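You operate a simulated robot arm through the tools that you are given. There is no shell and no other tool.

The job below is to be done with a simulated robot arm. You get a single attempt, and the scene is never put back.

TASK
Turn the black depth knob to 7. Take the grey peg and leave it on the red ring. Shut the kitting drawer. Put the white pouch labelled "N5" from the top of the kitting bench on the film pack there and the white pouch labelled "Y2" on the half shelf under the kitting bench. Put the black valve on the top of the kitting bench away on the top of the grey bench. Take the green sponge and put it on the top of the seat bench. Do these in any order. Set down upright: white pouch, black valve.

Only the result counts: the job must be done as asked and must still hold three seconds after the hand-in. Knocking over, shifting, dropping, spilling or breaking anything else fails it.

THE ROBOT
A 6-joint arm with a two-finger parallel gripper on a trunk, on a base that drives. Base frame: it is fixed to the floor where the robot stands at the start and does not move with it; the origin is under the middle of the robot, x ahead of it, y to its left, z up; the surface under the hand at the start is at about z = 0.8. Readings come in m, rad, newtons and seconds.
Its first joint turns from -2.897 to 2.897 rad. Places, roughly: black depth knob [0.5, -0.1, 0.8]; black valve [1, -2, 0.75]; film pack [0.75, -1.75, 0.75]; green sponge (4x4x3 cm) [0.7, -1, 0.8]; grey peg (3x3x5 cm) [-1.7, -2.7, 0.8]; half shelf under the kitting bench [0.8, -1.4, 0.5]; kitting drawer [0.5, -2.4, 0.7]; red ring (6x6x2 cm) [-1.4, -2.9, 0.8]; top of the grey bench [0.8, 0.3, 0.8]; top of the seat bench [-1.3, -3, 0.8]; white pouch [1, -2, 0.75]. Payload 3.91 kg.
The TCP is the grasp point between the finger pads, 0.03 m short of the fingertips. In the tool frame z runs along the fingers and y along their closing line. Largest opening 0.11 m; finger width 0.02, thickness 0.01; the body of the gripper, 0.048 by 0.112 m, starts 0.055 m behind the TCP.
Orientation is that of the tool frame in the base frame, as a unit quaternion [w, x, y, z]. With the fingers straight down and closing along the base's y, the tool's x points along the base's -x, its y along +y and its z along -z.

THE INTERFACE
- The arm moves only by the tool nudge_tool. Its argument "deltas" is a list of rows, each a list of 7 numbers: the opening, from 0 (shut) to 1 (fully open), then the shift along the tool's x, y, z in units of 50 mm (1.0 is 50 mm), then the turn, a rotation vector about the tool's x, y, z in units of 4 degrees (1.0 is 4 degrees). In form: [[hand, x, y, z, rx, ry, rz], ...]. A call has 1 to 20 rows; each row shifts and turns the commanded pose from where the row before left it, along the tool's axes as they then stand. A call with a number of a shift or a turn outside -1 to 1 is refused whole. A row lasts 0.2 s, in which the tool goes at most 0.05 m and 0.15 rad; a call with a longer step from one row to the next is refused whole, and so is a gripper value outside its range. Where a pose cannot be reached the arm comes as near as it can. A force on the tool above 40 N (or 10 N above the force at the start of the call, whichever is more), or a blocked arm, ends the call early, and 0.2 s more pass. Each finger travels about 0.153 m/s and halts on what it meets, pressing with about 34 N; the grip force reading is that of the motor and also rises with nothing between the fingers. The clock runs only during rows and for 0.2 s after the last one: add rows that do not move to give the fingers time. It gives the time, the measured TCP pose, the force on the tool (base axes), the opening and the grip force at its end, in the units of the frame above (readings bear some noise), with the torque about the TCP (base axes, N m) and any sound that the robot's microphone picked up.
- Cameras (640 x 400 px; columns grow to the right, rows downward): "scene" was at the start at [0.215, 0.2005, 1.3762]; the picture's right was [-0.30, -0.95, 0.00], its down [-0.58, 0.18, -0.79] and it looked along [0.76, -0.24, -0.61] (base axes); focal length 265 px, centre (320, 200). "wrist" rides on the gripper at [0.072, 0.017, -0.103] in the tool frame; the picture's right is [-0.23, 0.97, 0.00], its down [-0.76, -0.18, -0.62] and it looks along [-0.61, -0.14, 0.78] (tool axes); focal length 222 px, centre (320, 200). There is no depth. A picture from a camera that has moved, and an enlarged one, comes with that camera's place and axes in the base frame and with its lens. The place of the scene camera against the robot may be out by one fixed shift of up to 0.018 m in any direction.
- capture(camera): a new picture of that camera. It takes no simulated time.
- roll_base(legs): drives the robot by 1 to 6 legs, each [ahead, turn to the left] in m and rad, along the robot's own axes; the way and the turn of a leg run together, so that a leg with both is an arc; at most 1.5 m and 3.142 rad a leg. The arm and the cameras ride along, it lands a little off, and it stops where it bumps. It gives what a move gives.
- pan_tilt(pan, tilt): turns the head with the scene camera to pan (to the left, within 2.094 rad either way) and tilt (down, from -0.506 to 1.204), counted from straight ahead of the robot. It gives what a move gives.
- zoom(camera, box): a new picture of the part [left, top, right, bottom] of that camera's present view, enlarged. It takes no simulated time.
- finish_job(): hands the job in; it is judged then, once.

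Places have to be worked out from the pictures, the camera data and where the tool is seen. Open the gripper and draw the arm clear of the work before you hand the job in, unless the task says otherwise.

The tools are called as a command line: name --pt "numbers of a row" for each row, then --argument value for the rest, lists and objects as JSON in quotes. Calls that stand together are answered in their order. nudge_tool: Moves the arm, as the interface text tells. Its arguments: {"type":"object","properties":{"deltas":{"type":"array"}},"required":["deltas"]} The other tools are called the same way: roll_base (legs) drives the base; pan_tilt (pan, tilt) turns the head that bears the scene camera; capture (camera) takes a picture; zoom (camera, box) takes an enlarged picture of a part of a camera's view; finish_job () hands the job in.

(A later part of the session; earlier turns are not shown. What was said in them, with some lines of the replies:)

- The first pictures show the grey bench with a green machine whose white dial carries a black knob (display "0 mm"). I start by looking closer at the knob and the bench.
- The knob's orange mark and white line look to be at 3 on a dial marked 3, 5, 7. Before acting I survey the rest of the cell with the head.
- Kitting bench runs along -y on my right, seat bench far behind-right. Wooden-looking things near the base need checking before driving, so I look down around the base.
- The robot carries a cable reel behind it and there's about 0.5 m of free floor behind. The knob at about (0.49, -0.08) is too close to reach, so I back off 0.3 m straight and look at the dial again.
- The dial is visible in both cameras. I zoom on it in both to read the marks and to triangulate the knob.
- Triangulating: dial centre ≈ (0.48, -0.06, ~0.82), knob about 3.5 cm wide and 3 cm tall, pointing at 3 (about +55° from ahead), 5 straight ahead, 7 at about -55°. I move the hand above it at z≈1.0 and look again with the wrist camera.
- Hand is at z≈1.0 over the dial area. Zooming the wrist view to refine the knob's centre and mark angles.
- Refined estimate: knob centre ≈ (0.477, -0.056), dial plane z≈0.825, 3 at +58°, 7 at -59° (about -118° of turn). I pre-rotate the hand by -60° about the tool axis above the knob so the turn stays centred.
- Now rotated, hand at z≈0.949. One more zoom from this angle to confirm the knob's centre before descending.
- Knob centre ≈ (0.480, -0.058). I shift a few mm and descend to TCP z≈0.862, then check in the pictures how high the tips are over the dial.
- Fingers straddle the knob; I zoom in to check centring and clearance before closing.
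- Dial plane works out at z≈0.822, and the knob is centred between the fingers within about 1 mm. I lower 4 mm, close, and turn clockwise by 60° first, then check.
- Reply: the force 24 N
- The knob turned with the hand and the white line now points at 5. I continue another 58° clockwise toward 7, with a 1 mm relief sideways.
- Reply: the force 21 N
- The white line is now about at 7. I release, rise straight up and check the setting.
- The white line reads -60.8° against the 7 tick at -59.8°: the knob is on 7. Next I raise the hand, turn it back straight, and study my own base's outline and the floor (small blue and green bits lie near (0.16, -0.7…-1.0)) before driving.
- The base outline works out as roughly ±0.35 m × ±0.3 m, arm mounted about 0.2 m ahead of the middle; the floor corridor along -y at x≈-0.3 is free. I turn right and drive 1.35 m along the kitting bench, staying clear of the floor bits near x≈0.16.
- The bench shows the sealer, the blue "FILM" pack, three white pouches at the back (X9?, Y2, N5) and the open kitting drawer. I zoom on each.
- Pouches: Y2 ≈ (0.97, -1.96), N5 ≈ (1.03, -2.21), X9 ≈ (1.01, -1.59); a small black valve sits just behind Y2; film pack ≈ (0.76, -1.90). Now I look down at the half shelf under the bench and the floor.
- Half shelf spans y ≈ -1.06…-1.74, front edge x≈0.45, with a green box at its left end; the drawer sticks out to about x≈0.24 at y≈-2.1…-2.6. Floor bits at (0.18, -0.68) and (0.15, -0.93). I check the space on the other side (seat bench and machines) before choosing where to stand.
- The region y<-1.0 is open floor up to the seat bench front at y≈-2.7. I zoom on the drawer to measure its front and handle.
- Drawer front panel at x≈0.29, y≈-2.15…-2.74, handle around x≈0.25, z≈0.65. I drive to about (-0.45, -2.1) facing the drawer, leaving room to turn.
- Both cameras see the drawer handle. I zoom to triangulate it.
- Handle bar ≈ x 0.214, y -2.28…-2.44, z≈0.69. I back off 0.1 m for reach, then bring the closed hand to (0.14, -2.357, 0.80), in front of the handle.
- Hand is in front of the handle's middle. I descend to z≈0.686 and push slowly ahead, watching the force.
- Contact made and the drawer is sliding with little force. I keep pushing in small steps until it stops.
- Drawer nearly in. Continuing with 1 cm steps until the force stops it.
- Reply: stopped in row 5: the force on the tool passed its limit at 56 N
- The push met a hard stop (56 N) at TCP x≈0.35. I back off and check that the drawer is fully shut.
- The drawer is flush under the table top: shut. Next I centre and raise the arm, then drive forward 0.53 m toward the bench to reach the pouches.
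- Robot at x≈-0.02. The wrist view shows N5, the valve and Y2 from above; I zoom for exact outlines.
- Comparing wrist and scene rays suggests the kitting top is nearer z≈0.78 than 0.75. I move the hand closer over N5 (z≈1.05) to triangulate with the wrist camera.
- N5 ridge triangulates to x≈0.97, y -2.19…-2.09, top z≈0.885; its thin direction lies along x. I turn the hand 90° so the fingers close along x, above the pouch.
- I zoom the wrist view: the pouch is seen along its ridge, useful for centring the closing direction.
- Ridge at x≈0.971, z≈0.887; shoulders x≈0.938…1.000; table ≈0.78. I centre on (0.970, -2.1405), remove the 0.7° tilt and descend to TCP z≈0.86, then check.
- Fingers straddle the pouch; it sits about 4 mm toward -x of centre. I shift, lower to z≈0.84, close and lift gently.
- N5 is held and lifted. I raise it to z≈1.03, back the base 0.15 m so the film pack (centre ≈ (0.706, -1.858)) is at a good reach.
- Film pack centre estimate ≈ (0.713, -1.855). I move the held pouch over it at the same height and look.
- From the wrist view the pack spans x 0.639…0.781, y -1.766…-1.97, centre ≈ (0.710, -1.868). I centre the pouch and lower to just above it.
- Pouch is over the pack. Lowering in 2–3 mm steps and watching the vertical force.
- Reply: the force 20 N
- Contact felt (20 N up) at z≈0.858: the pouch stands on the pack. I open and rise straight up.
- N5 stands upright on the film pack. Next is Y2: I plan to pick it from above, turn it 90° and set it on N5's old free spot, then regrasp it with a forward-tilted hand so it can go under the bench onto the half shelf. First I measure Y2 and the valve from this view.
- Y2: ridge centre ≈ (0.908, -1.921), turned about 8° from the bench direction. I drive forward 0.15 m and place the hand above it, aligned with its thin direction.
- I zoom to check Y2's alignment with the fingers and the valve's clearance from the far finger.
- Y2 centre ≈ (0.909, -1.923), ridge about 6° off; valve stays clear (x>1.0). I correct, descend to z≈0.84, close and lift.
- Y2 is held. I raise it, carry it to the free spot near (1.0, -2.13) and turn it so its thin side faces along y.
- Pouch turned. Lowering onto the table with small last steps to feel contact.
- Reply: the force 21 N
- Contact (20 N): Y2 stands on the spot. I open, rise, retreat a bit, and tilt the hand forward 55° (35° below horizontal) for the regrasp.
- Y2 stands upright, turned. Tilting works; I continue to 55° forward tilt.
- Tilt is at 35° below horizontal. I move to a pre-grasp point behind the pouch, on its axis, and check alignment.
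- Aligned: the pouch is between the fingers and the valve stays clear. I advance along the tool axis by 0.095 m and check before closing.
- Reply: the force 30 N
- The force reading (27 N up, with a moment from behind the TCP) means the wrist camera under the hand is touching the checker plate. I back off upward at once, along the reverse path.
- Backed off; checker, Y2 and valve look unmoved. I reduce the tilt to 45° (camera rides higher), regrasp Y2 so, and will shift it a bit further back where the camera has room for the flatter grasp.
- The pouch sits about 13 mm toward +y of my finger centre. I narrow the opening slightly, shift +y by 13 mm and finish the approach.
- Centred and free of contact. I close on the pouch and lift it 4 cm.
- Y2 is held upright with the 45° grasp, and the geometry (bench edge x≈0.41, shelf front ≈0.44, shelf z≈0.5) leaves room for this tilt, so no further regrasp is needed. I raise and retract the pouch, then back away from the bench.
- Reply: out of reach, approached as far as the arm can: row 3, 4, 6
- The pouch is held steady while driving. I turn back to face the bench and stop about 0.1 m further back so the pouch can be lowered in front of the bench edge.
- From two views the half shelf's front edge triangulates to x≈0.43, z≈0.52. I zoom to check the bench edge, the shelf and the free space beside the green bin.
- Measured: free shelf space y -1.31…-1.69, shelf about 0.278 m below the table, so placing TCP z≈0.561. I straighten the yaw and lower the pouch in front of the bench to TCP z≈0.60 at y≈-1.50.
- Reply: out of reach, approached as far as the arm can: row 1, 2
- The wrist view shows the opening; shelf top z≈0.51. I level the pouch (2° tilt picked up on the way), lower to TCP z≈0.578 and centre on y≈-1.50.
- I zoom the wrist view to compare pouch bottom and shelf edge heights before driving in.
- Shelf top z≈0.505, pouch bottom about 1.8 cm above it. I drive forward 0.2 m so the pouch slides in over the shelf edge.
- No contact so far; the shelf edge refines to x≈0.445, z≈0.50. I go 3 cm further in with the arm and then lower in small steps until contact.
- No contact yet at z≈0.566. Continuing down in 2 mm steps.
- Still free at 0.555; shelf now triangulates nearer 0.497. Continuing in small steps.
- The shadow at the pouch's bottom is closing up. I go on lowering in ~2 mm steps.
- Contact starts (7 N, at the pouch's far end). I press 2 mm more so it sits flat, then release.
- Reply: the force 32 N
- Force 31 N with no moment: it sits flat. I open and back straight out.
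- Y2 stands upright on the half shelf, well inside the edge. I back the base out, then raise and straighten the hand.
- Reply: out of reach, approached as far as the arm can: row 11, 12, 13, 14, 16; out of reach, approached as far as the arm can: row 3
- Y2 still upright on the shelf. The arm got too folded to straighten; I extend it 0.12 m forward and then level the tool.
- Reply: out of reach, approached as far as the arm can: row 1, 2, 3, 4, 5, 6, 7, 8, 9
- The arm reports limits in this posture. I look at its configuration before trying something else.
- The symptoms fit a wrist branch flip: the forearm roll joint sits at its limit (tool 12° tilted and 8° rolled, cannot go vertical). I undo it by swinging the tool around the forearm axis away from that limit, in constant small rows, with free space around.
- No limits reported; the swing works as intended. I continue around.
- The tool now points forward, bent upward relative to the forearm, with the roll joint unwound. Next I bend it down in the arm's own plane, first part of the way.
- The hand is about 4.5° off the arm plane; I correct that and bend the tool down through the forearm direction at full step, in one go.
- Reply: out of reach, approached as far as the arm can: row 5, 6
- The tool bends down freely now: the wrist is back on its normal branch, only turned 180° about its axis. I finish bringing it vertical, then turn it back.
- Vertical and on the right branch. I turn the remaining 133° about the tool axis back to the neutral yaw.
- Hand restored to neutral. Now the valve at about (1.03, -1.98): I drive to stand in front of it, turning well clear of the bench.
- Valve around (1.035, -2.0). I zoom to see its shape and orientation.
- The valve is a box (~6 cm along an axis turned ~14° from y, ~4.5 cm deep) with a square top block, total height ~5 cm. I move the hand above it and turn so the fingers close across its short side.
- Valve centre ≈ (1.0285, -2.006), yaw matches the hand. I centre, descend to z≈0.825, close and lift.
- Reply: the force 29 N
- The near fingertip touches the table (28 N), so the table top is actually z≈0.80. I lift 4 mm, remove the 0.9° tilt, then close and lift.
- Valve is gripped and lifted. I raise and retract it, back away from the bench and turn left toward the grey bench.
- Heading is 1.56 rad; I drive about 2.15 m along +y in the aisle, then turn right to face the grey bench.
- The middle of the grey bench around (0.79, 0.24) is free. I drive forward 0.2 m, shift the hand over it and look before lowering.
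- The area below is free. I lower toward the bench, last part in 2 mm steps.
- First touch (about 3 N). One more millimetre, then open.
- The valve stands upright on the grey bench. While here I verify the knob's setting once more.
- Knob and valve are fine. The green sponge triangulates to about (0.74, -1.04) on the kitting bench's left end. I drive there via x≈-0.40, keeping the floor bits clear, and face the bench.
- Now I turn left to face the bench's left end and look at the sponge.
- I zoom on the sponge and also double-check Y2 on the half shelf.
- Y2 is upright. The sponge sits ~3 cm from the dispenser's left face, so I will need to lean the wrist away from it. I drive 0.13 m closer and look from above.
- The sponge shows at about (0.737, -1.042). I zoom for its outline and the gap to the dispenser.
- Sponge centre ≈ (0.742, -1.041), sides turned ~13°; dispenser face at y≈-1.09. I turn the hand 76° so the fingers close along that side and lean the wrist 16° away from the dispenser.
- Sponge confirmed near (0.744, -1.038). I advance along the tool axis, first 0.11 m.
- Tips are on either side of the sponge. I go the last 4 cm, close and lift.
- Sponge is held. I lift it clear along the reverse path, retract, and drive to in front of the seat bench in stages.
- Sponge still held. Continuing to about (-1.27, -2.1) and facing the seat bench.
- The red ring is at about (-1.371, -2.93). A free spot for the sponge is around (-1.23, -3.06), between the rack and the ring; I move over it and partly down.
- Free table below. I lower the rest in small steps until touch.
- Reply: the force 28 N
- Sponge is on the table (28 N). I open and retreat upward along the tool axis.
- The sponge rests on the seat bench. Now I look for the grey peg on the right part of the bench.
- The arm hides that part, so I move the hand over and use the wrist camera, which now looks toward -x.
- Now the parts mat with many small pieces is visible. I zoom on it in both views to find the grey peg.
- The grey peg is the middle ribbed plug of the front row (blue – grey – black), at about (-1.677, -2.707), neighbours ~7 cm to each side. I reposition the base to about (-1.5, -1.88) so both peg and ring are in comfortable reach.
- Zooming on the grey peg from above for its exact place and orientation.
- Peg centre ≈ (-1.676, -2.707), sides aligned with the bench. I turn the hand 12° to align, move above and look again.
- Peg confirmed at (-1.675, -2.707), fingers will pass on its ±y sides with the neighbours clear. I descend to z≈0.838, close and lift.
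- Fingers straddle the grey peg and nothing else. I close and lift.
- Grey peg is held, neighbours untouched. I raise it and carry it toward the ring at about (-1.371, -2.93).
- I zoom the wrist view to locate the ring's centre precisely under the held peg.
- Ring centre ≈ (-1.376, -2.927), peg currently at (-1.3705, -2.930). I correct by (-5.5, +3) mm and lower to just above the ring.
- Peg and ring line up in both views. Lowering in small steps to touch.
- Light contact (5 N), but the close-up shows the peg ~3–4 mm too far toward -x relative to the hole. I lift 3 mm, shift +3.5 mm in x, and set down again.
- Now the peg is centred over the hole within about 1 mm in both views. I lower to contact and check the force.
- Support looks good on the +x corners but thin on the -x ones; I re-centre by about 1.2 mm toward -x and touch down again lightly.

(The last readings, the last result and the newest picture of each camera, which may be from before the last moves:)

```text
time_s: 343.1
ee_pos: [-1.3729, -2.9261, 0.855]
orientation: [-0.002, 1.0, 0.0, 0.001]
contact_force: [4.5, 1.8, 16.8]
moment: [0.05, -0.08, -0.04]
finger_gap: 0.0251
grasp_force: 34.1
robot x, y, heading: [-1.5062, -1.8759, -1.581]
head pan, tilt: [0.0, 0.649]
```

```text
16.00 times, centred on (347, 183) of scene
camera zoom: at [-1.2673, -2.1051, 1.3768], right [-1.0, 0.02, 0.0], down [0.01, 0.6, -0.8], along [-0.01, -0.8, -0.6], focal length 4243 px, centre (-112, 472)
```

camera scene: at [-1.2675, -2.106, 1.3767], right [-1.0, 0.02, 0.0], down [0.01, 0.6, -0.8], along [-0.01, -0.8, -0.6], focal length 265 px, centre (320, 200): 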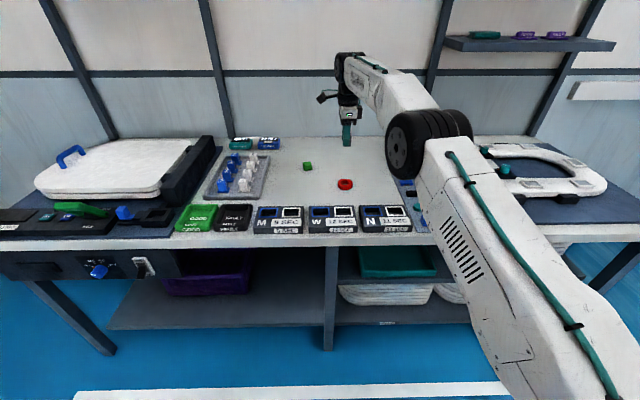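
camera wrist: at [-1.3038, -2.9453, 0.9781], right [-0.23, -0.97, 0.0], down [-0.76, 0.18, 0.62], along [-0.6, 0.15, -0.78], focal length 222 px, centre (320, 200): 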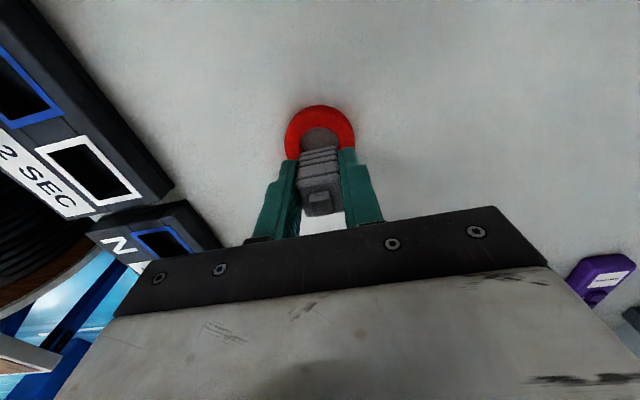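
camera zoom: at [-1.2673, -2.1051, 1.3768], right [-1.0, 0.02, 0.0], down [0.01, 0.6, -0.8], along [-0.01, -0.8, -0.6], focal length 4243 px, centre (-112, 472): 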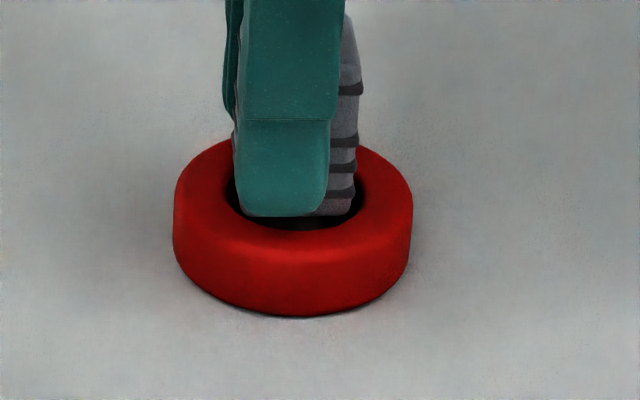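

Loads are balanced about the peg's centre now (contact centroid within ~2.5 mm). I relieve the pressure slightly and open the fingers gradually.

nudge_tool --pt "0 0 0 -0.015 0 0 0" --pt "0 0 0 0 0 0 0" --pt "0.24 0 0 0 0 0 0" --pt "0.27 0 0 0 0 0 0" --pt "0.32 0 0 0 0 0 0" --pt "0.42 0 0 0 0 0 0" --pt "0.55 0 0 0 0 0 0" --pt "0.55 0 0 0 0 0 0"

zoom --camera "wrist" --box '[250, 90, 400, 230]'

zoom --camera "scene" --box '[320, 155, 370, 200]'

```text
time_s: 344.9
ee_pos: [-1.3727, -2.9275, 0.8554]
orientation: [-0.003, 1.0, -0.002, 0.001]
contact_force: [0.1, -0.3, -0.5]
moment: [0.03, -0.03, -0.01]
finger_gap: 0.0605
grasp_force: 0.0
robot x, y, heading: [-1.5028, -1.8789, -1.588]
head pan, tilt: [0.0, 0.649]
```

```text
2.86 times, centred on (325, 160) of wrist
camera zoom: at [-1.3008, -2.9449, 0.958], right [-0.23, -0.97, 0.0], down [-0.76, 0.18, 0.62], along [-0.6, 0.15, -0.78], focal length 635 px, centre (306, 314)
```

zoom: 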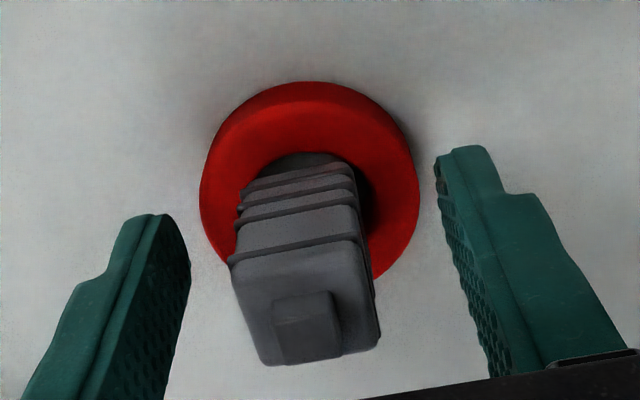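

```text
8.89 times, centred on (345, 178) of scene
camera zoom: at [-1.2674, -2.106, 1.3767], right [-1.0, 0.02, 0.0], down [0.01, 0.6, -0.8], along [-0.01, -0.8, -0.6], focal length 2357 px, centre (98, 400)
```

zoom: 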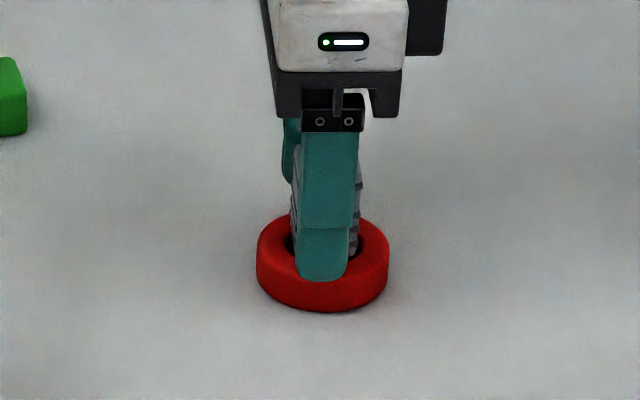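

The peg stands on the ring after release. I rise straight up and check it.

nudge_tool --pt "0.55 0 0 -0.3 0 0 0" --pt "0.55 0 0 -0.5 0 0 0" --pt "0.55 0 0 -0.8 0 0 0" --pt "0.55 0 0 -0.8 0 0 0" --pt "0.55 0 0 -0.8 0 0 0" --pt "0.55 0 0 0 0 0 0"

capture --camera "wrist"

zoom --camera "wrist" --box '[270, 60, 370, 150]'

zoom --camera "scene" --box '[320, 155, 370, 200]'

```text
time_s: 346.3
ee_pos: [-1.3725, -2.9279, 1.0165]
orientation: [-0.002, 1.0, -0.001, 0.001]
contact_force: [0.1, 0.6, -0.2]
moment: [0.02, -0.03, -0.03]
finger_gap: 0.0606
grasp_force: 0.1
robot x, y, heading: [-1.5062, -1.8765, -1.585]
head pan, tilt: [0.0, 0.649]
```

```text
taken
camera wrist: at [-1.301, -2.9452, 1.1195], right [-0.23, -0.97, -0.01], down [-0.76, 0.18, 0.62], along [-0.6, 0.15, -0.78], focal length 222 px, centre (320, 200)
```

wrist: 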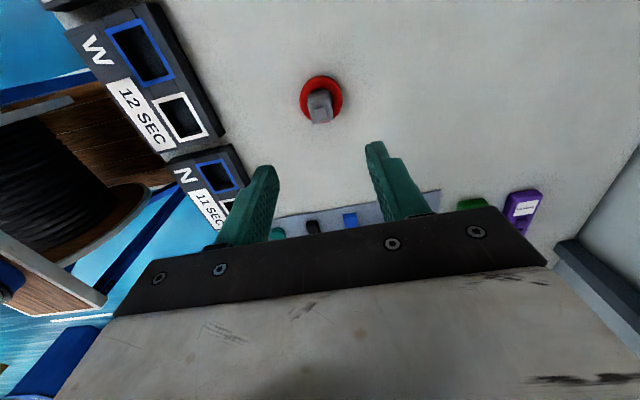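

```text
4.44 times, centred on (320, 105) of wrist
camera zoom: at [-1.301, -2.9452, 1.1195], right [-0.23, -0.97, -0.01], down [-0.76, 0.18, 0.62], along [-0.6, 0.15, -0.78], focal length 987 px, centre (320, 622)
```

zoom: 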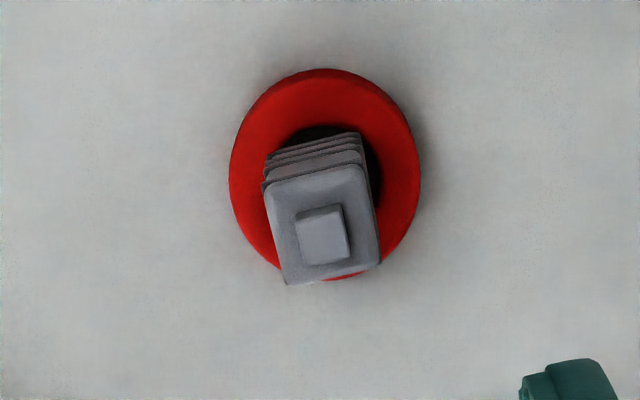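

```text
8.89 times, centred on (345, 178) of scene
camera zoom: at [-1.2674, -2.1061, 1.3767], right [-1.0, 0.02, 0.0], down [0.01, 0.6, -0.8], along [-0.01, -0.8, -0.6], focal length 2357 px, centre (98, 400)
```

zoom: 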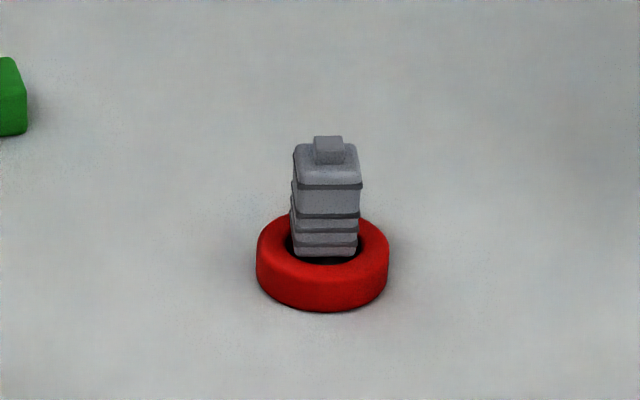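

The peg stands upright and centred on the ring. I lift and retract the arm, let some time pass, then re-check the results.

nudge_tool --pt "0.55 0 0 -0.8 0 0 0" --pt "0.55 0 0 -0.8 0 0 0" --pt "0.55 0 0 -0.8 0 0 0" --pt "0.55 0 -0.8 0 0 0 0" --pt "0.55 0 -0.8 0 0 0 0" --pt "0.55 0 -0.8 0 0 0 0" --pt "0.55 0 -0.8 0 0 0 0" --pt "1 0 0 0 0 0 0" --pt "1 0 0 0 0 0 0" --pt "1 0 0 0 0 0 0"

capture --camera "scene"

zoom --camera "scene" --box '[280, 130, 500, 250]'

```text
time_s: 348.5
ee_pos: [-1.3791, -2.7401, 1.1216]
orientation: [-0.002, 1.0, 0.0, 0.001]
contact_force: [0.1, -0.3, 0.1]
moment: [-0.04, -0.05, -0.01]
finger_gap: 0.1099
grasp_force: 0.1
out of reach, approached as far as the arm can: row 2, 3
robot x, y, heading: [-1.5, -1.8731, -1.585]
head pan, tilt: [0.0, 0.649]
```

```text
taken
camera scene: at [-1.2675, -2.106, 1.3767], right [-1.0, 0.02, 0.0], down [0.01, 0.6, -0.8], along [-0.01, -0.8, -0.6], focal length 265 px, centre (320, 200)
```

scene: 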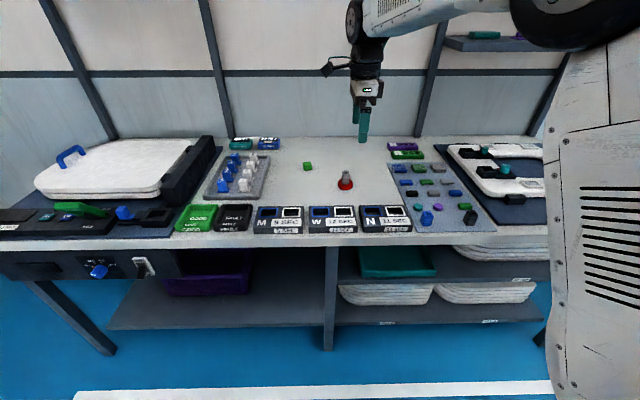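

```text
2.91 times, centred on (390, 190) of scene
camera zoom: at [-1.2675, -2.106, 1.3767], right [-1.0, 0.02, 0.0], down [0.01, 0.6, -0.8], along [-0.01, -0.8, -0.6], focal length 772 px, centre (116, 229)
```

zoom: 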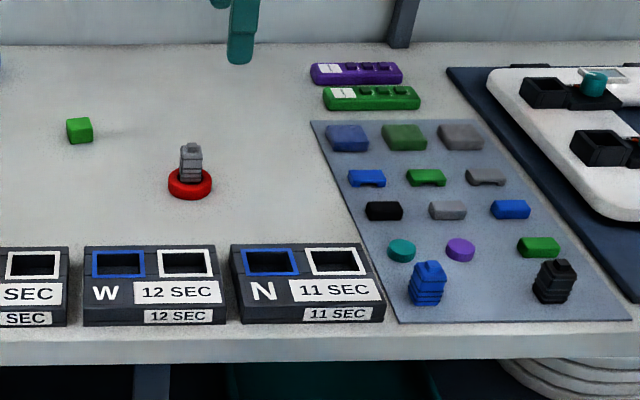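

Seat bench is as intended. I take a last look at the kitting bench from here (N5, Y2, drawer).

pan_tilt --pan 1.57 --tilt 0.3

zoom --camera "scene" --box '[200, 100, 440, 260]'

capture --camera "scene"

```text
time_s: 350.2
ee_pos: [-1.3782, -2.7389, 1.1229]
orientation: [-0.003, 1.0, -0.001, 0.001]
contact_force: [0.1, 0.5, -0.2]
moment: [-0.02, 0.0, 0.01]
finger_gap: 0.11
grasp_force: 0.0
robot x, y, heading: [-1.5, -1.8761, -1.582]
head pan, tilt: [1.571, 0.3]
```

```text
2.50 times, centred on (320, 180) of scene
camera zoom: at [-1.1727, -2.0208, 1.4085], right [-0.02, -1.0, 0.0], down [-0.3, 0.01, -0.96], along [0.96, -0.02, -0.3], focal length 663 px, centre (320, 250)
```

zoom: 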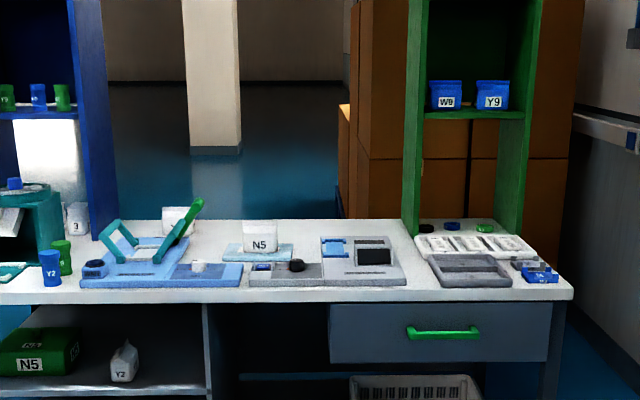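

```text
taken
camera scene: at [-1.1727, -2.0208, 1.4085], right [-0.02, -1.0, 0.0], down [-0.3, 0.01, -0.96], along [0.96, -0.02, -0.3], focal length 265 px, centre (320, 200)
```

scene: 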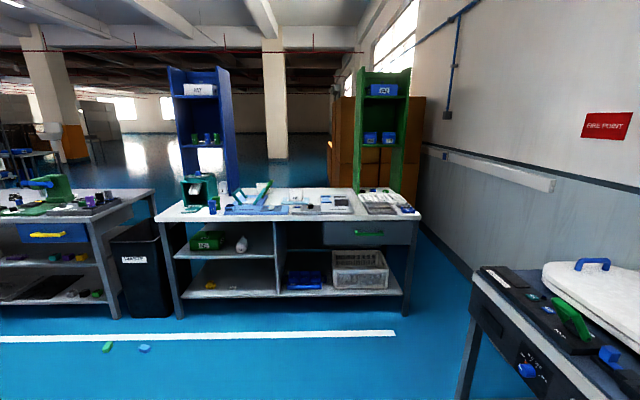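

Everything appears in place; one closer look at Y2 and the drawer before handing in.

zoom --camera "scene" --box '[180, 215, 300, 290]'

zoom --camera "scene" --box '[270, 180, 430, 280]'

```text
5.33 times, centred on (240, 252) of scene
camera zoom: at [-1.1727, -2.0208, 1.4085], right [-0.02, -1.0, 0.0], down [-0.3, 0.01, -0.96], along [0.96, -0.02, -0.3], focal length 1414 px, centre (747, -80)
```

zoom: 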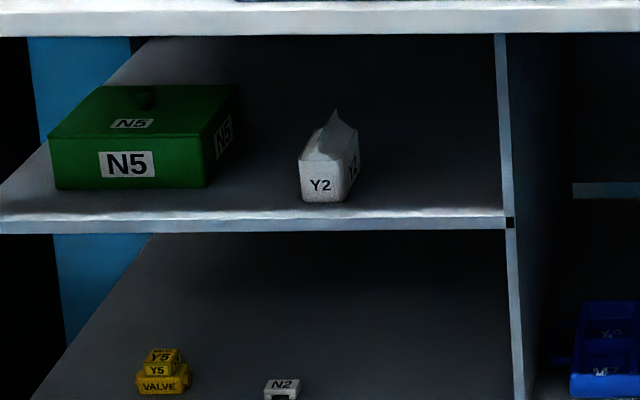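

```text
4.00 times, centred on (350, 230) of scene
camera zoom: at [-1.1727, -2.0208, 1.4085], right [-0.02, -1.0, 0.0], down [-0.3, 0.01, -0.96], along [0.96, -0.02, -0.3], focal length 1061 px, centre (200, 80)
```

zoom: 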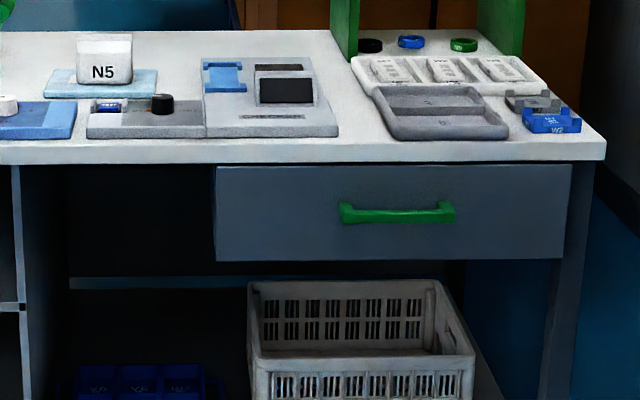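

All checks pass: the knob is on 7, the drawer is shut and N5 is on the film pack. Y2 is upright on the half shelf, the valve is upright on the grey bench, the sponge is on the seat bench and the grey peg is on the ring. The gripper is open and the arm is clear, so I hand the job in.

finish_job

```text
The job is handed in.
```

I handed the job in with all seven parts done. My last pictures of each place showed:

- **Depth knob:** the pointer is on 7, within about 1° of the mark.
- **Kitting drawer:** pushed to its stop and flush under the bench top.
- **Pouch N5:** upright on the film pack.
- **Pouch Y2:** upright on the half shelf, a few centimetres in from the front edge, right of the green bin.
- **Black valve:** upright in the free middle area of the grey bench top.
- **Green sponge:** on the seat bench, between the rack and the ring.
- **Grey peg:** standing on the red ring, centred to about a millimetre. Its base is only slightly wider than the ring's hole, so it rests mainly on its corners. It was still standing when I last looked, a few seconds after I let go.

While regrasping Y2, the wrist camera pressed on the checker plate with about 27 N. I backed off at once, and comparing pictures from before and after showed no shift in the plate.

I checked the knob and the valve right after finishing each, and did not look at the grey bench again just before handing in. The two loose bits on the floor showed no sign of having moved.
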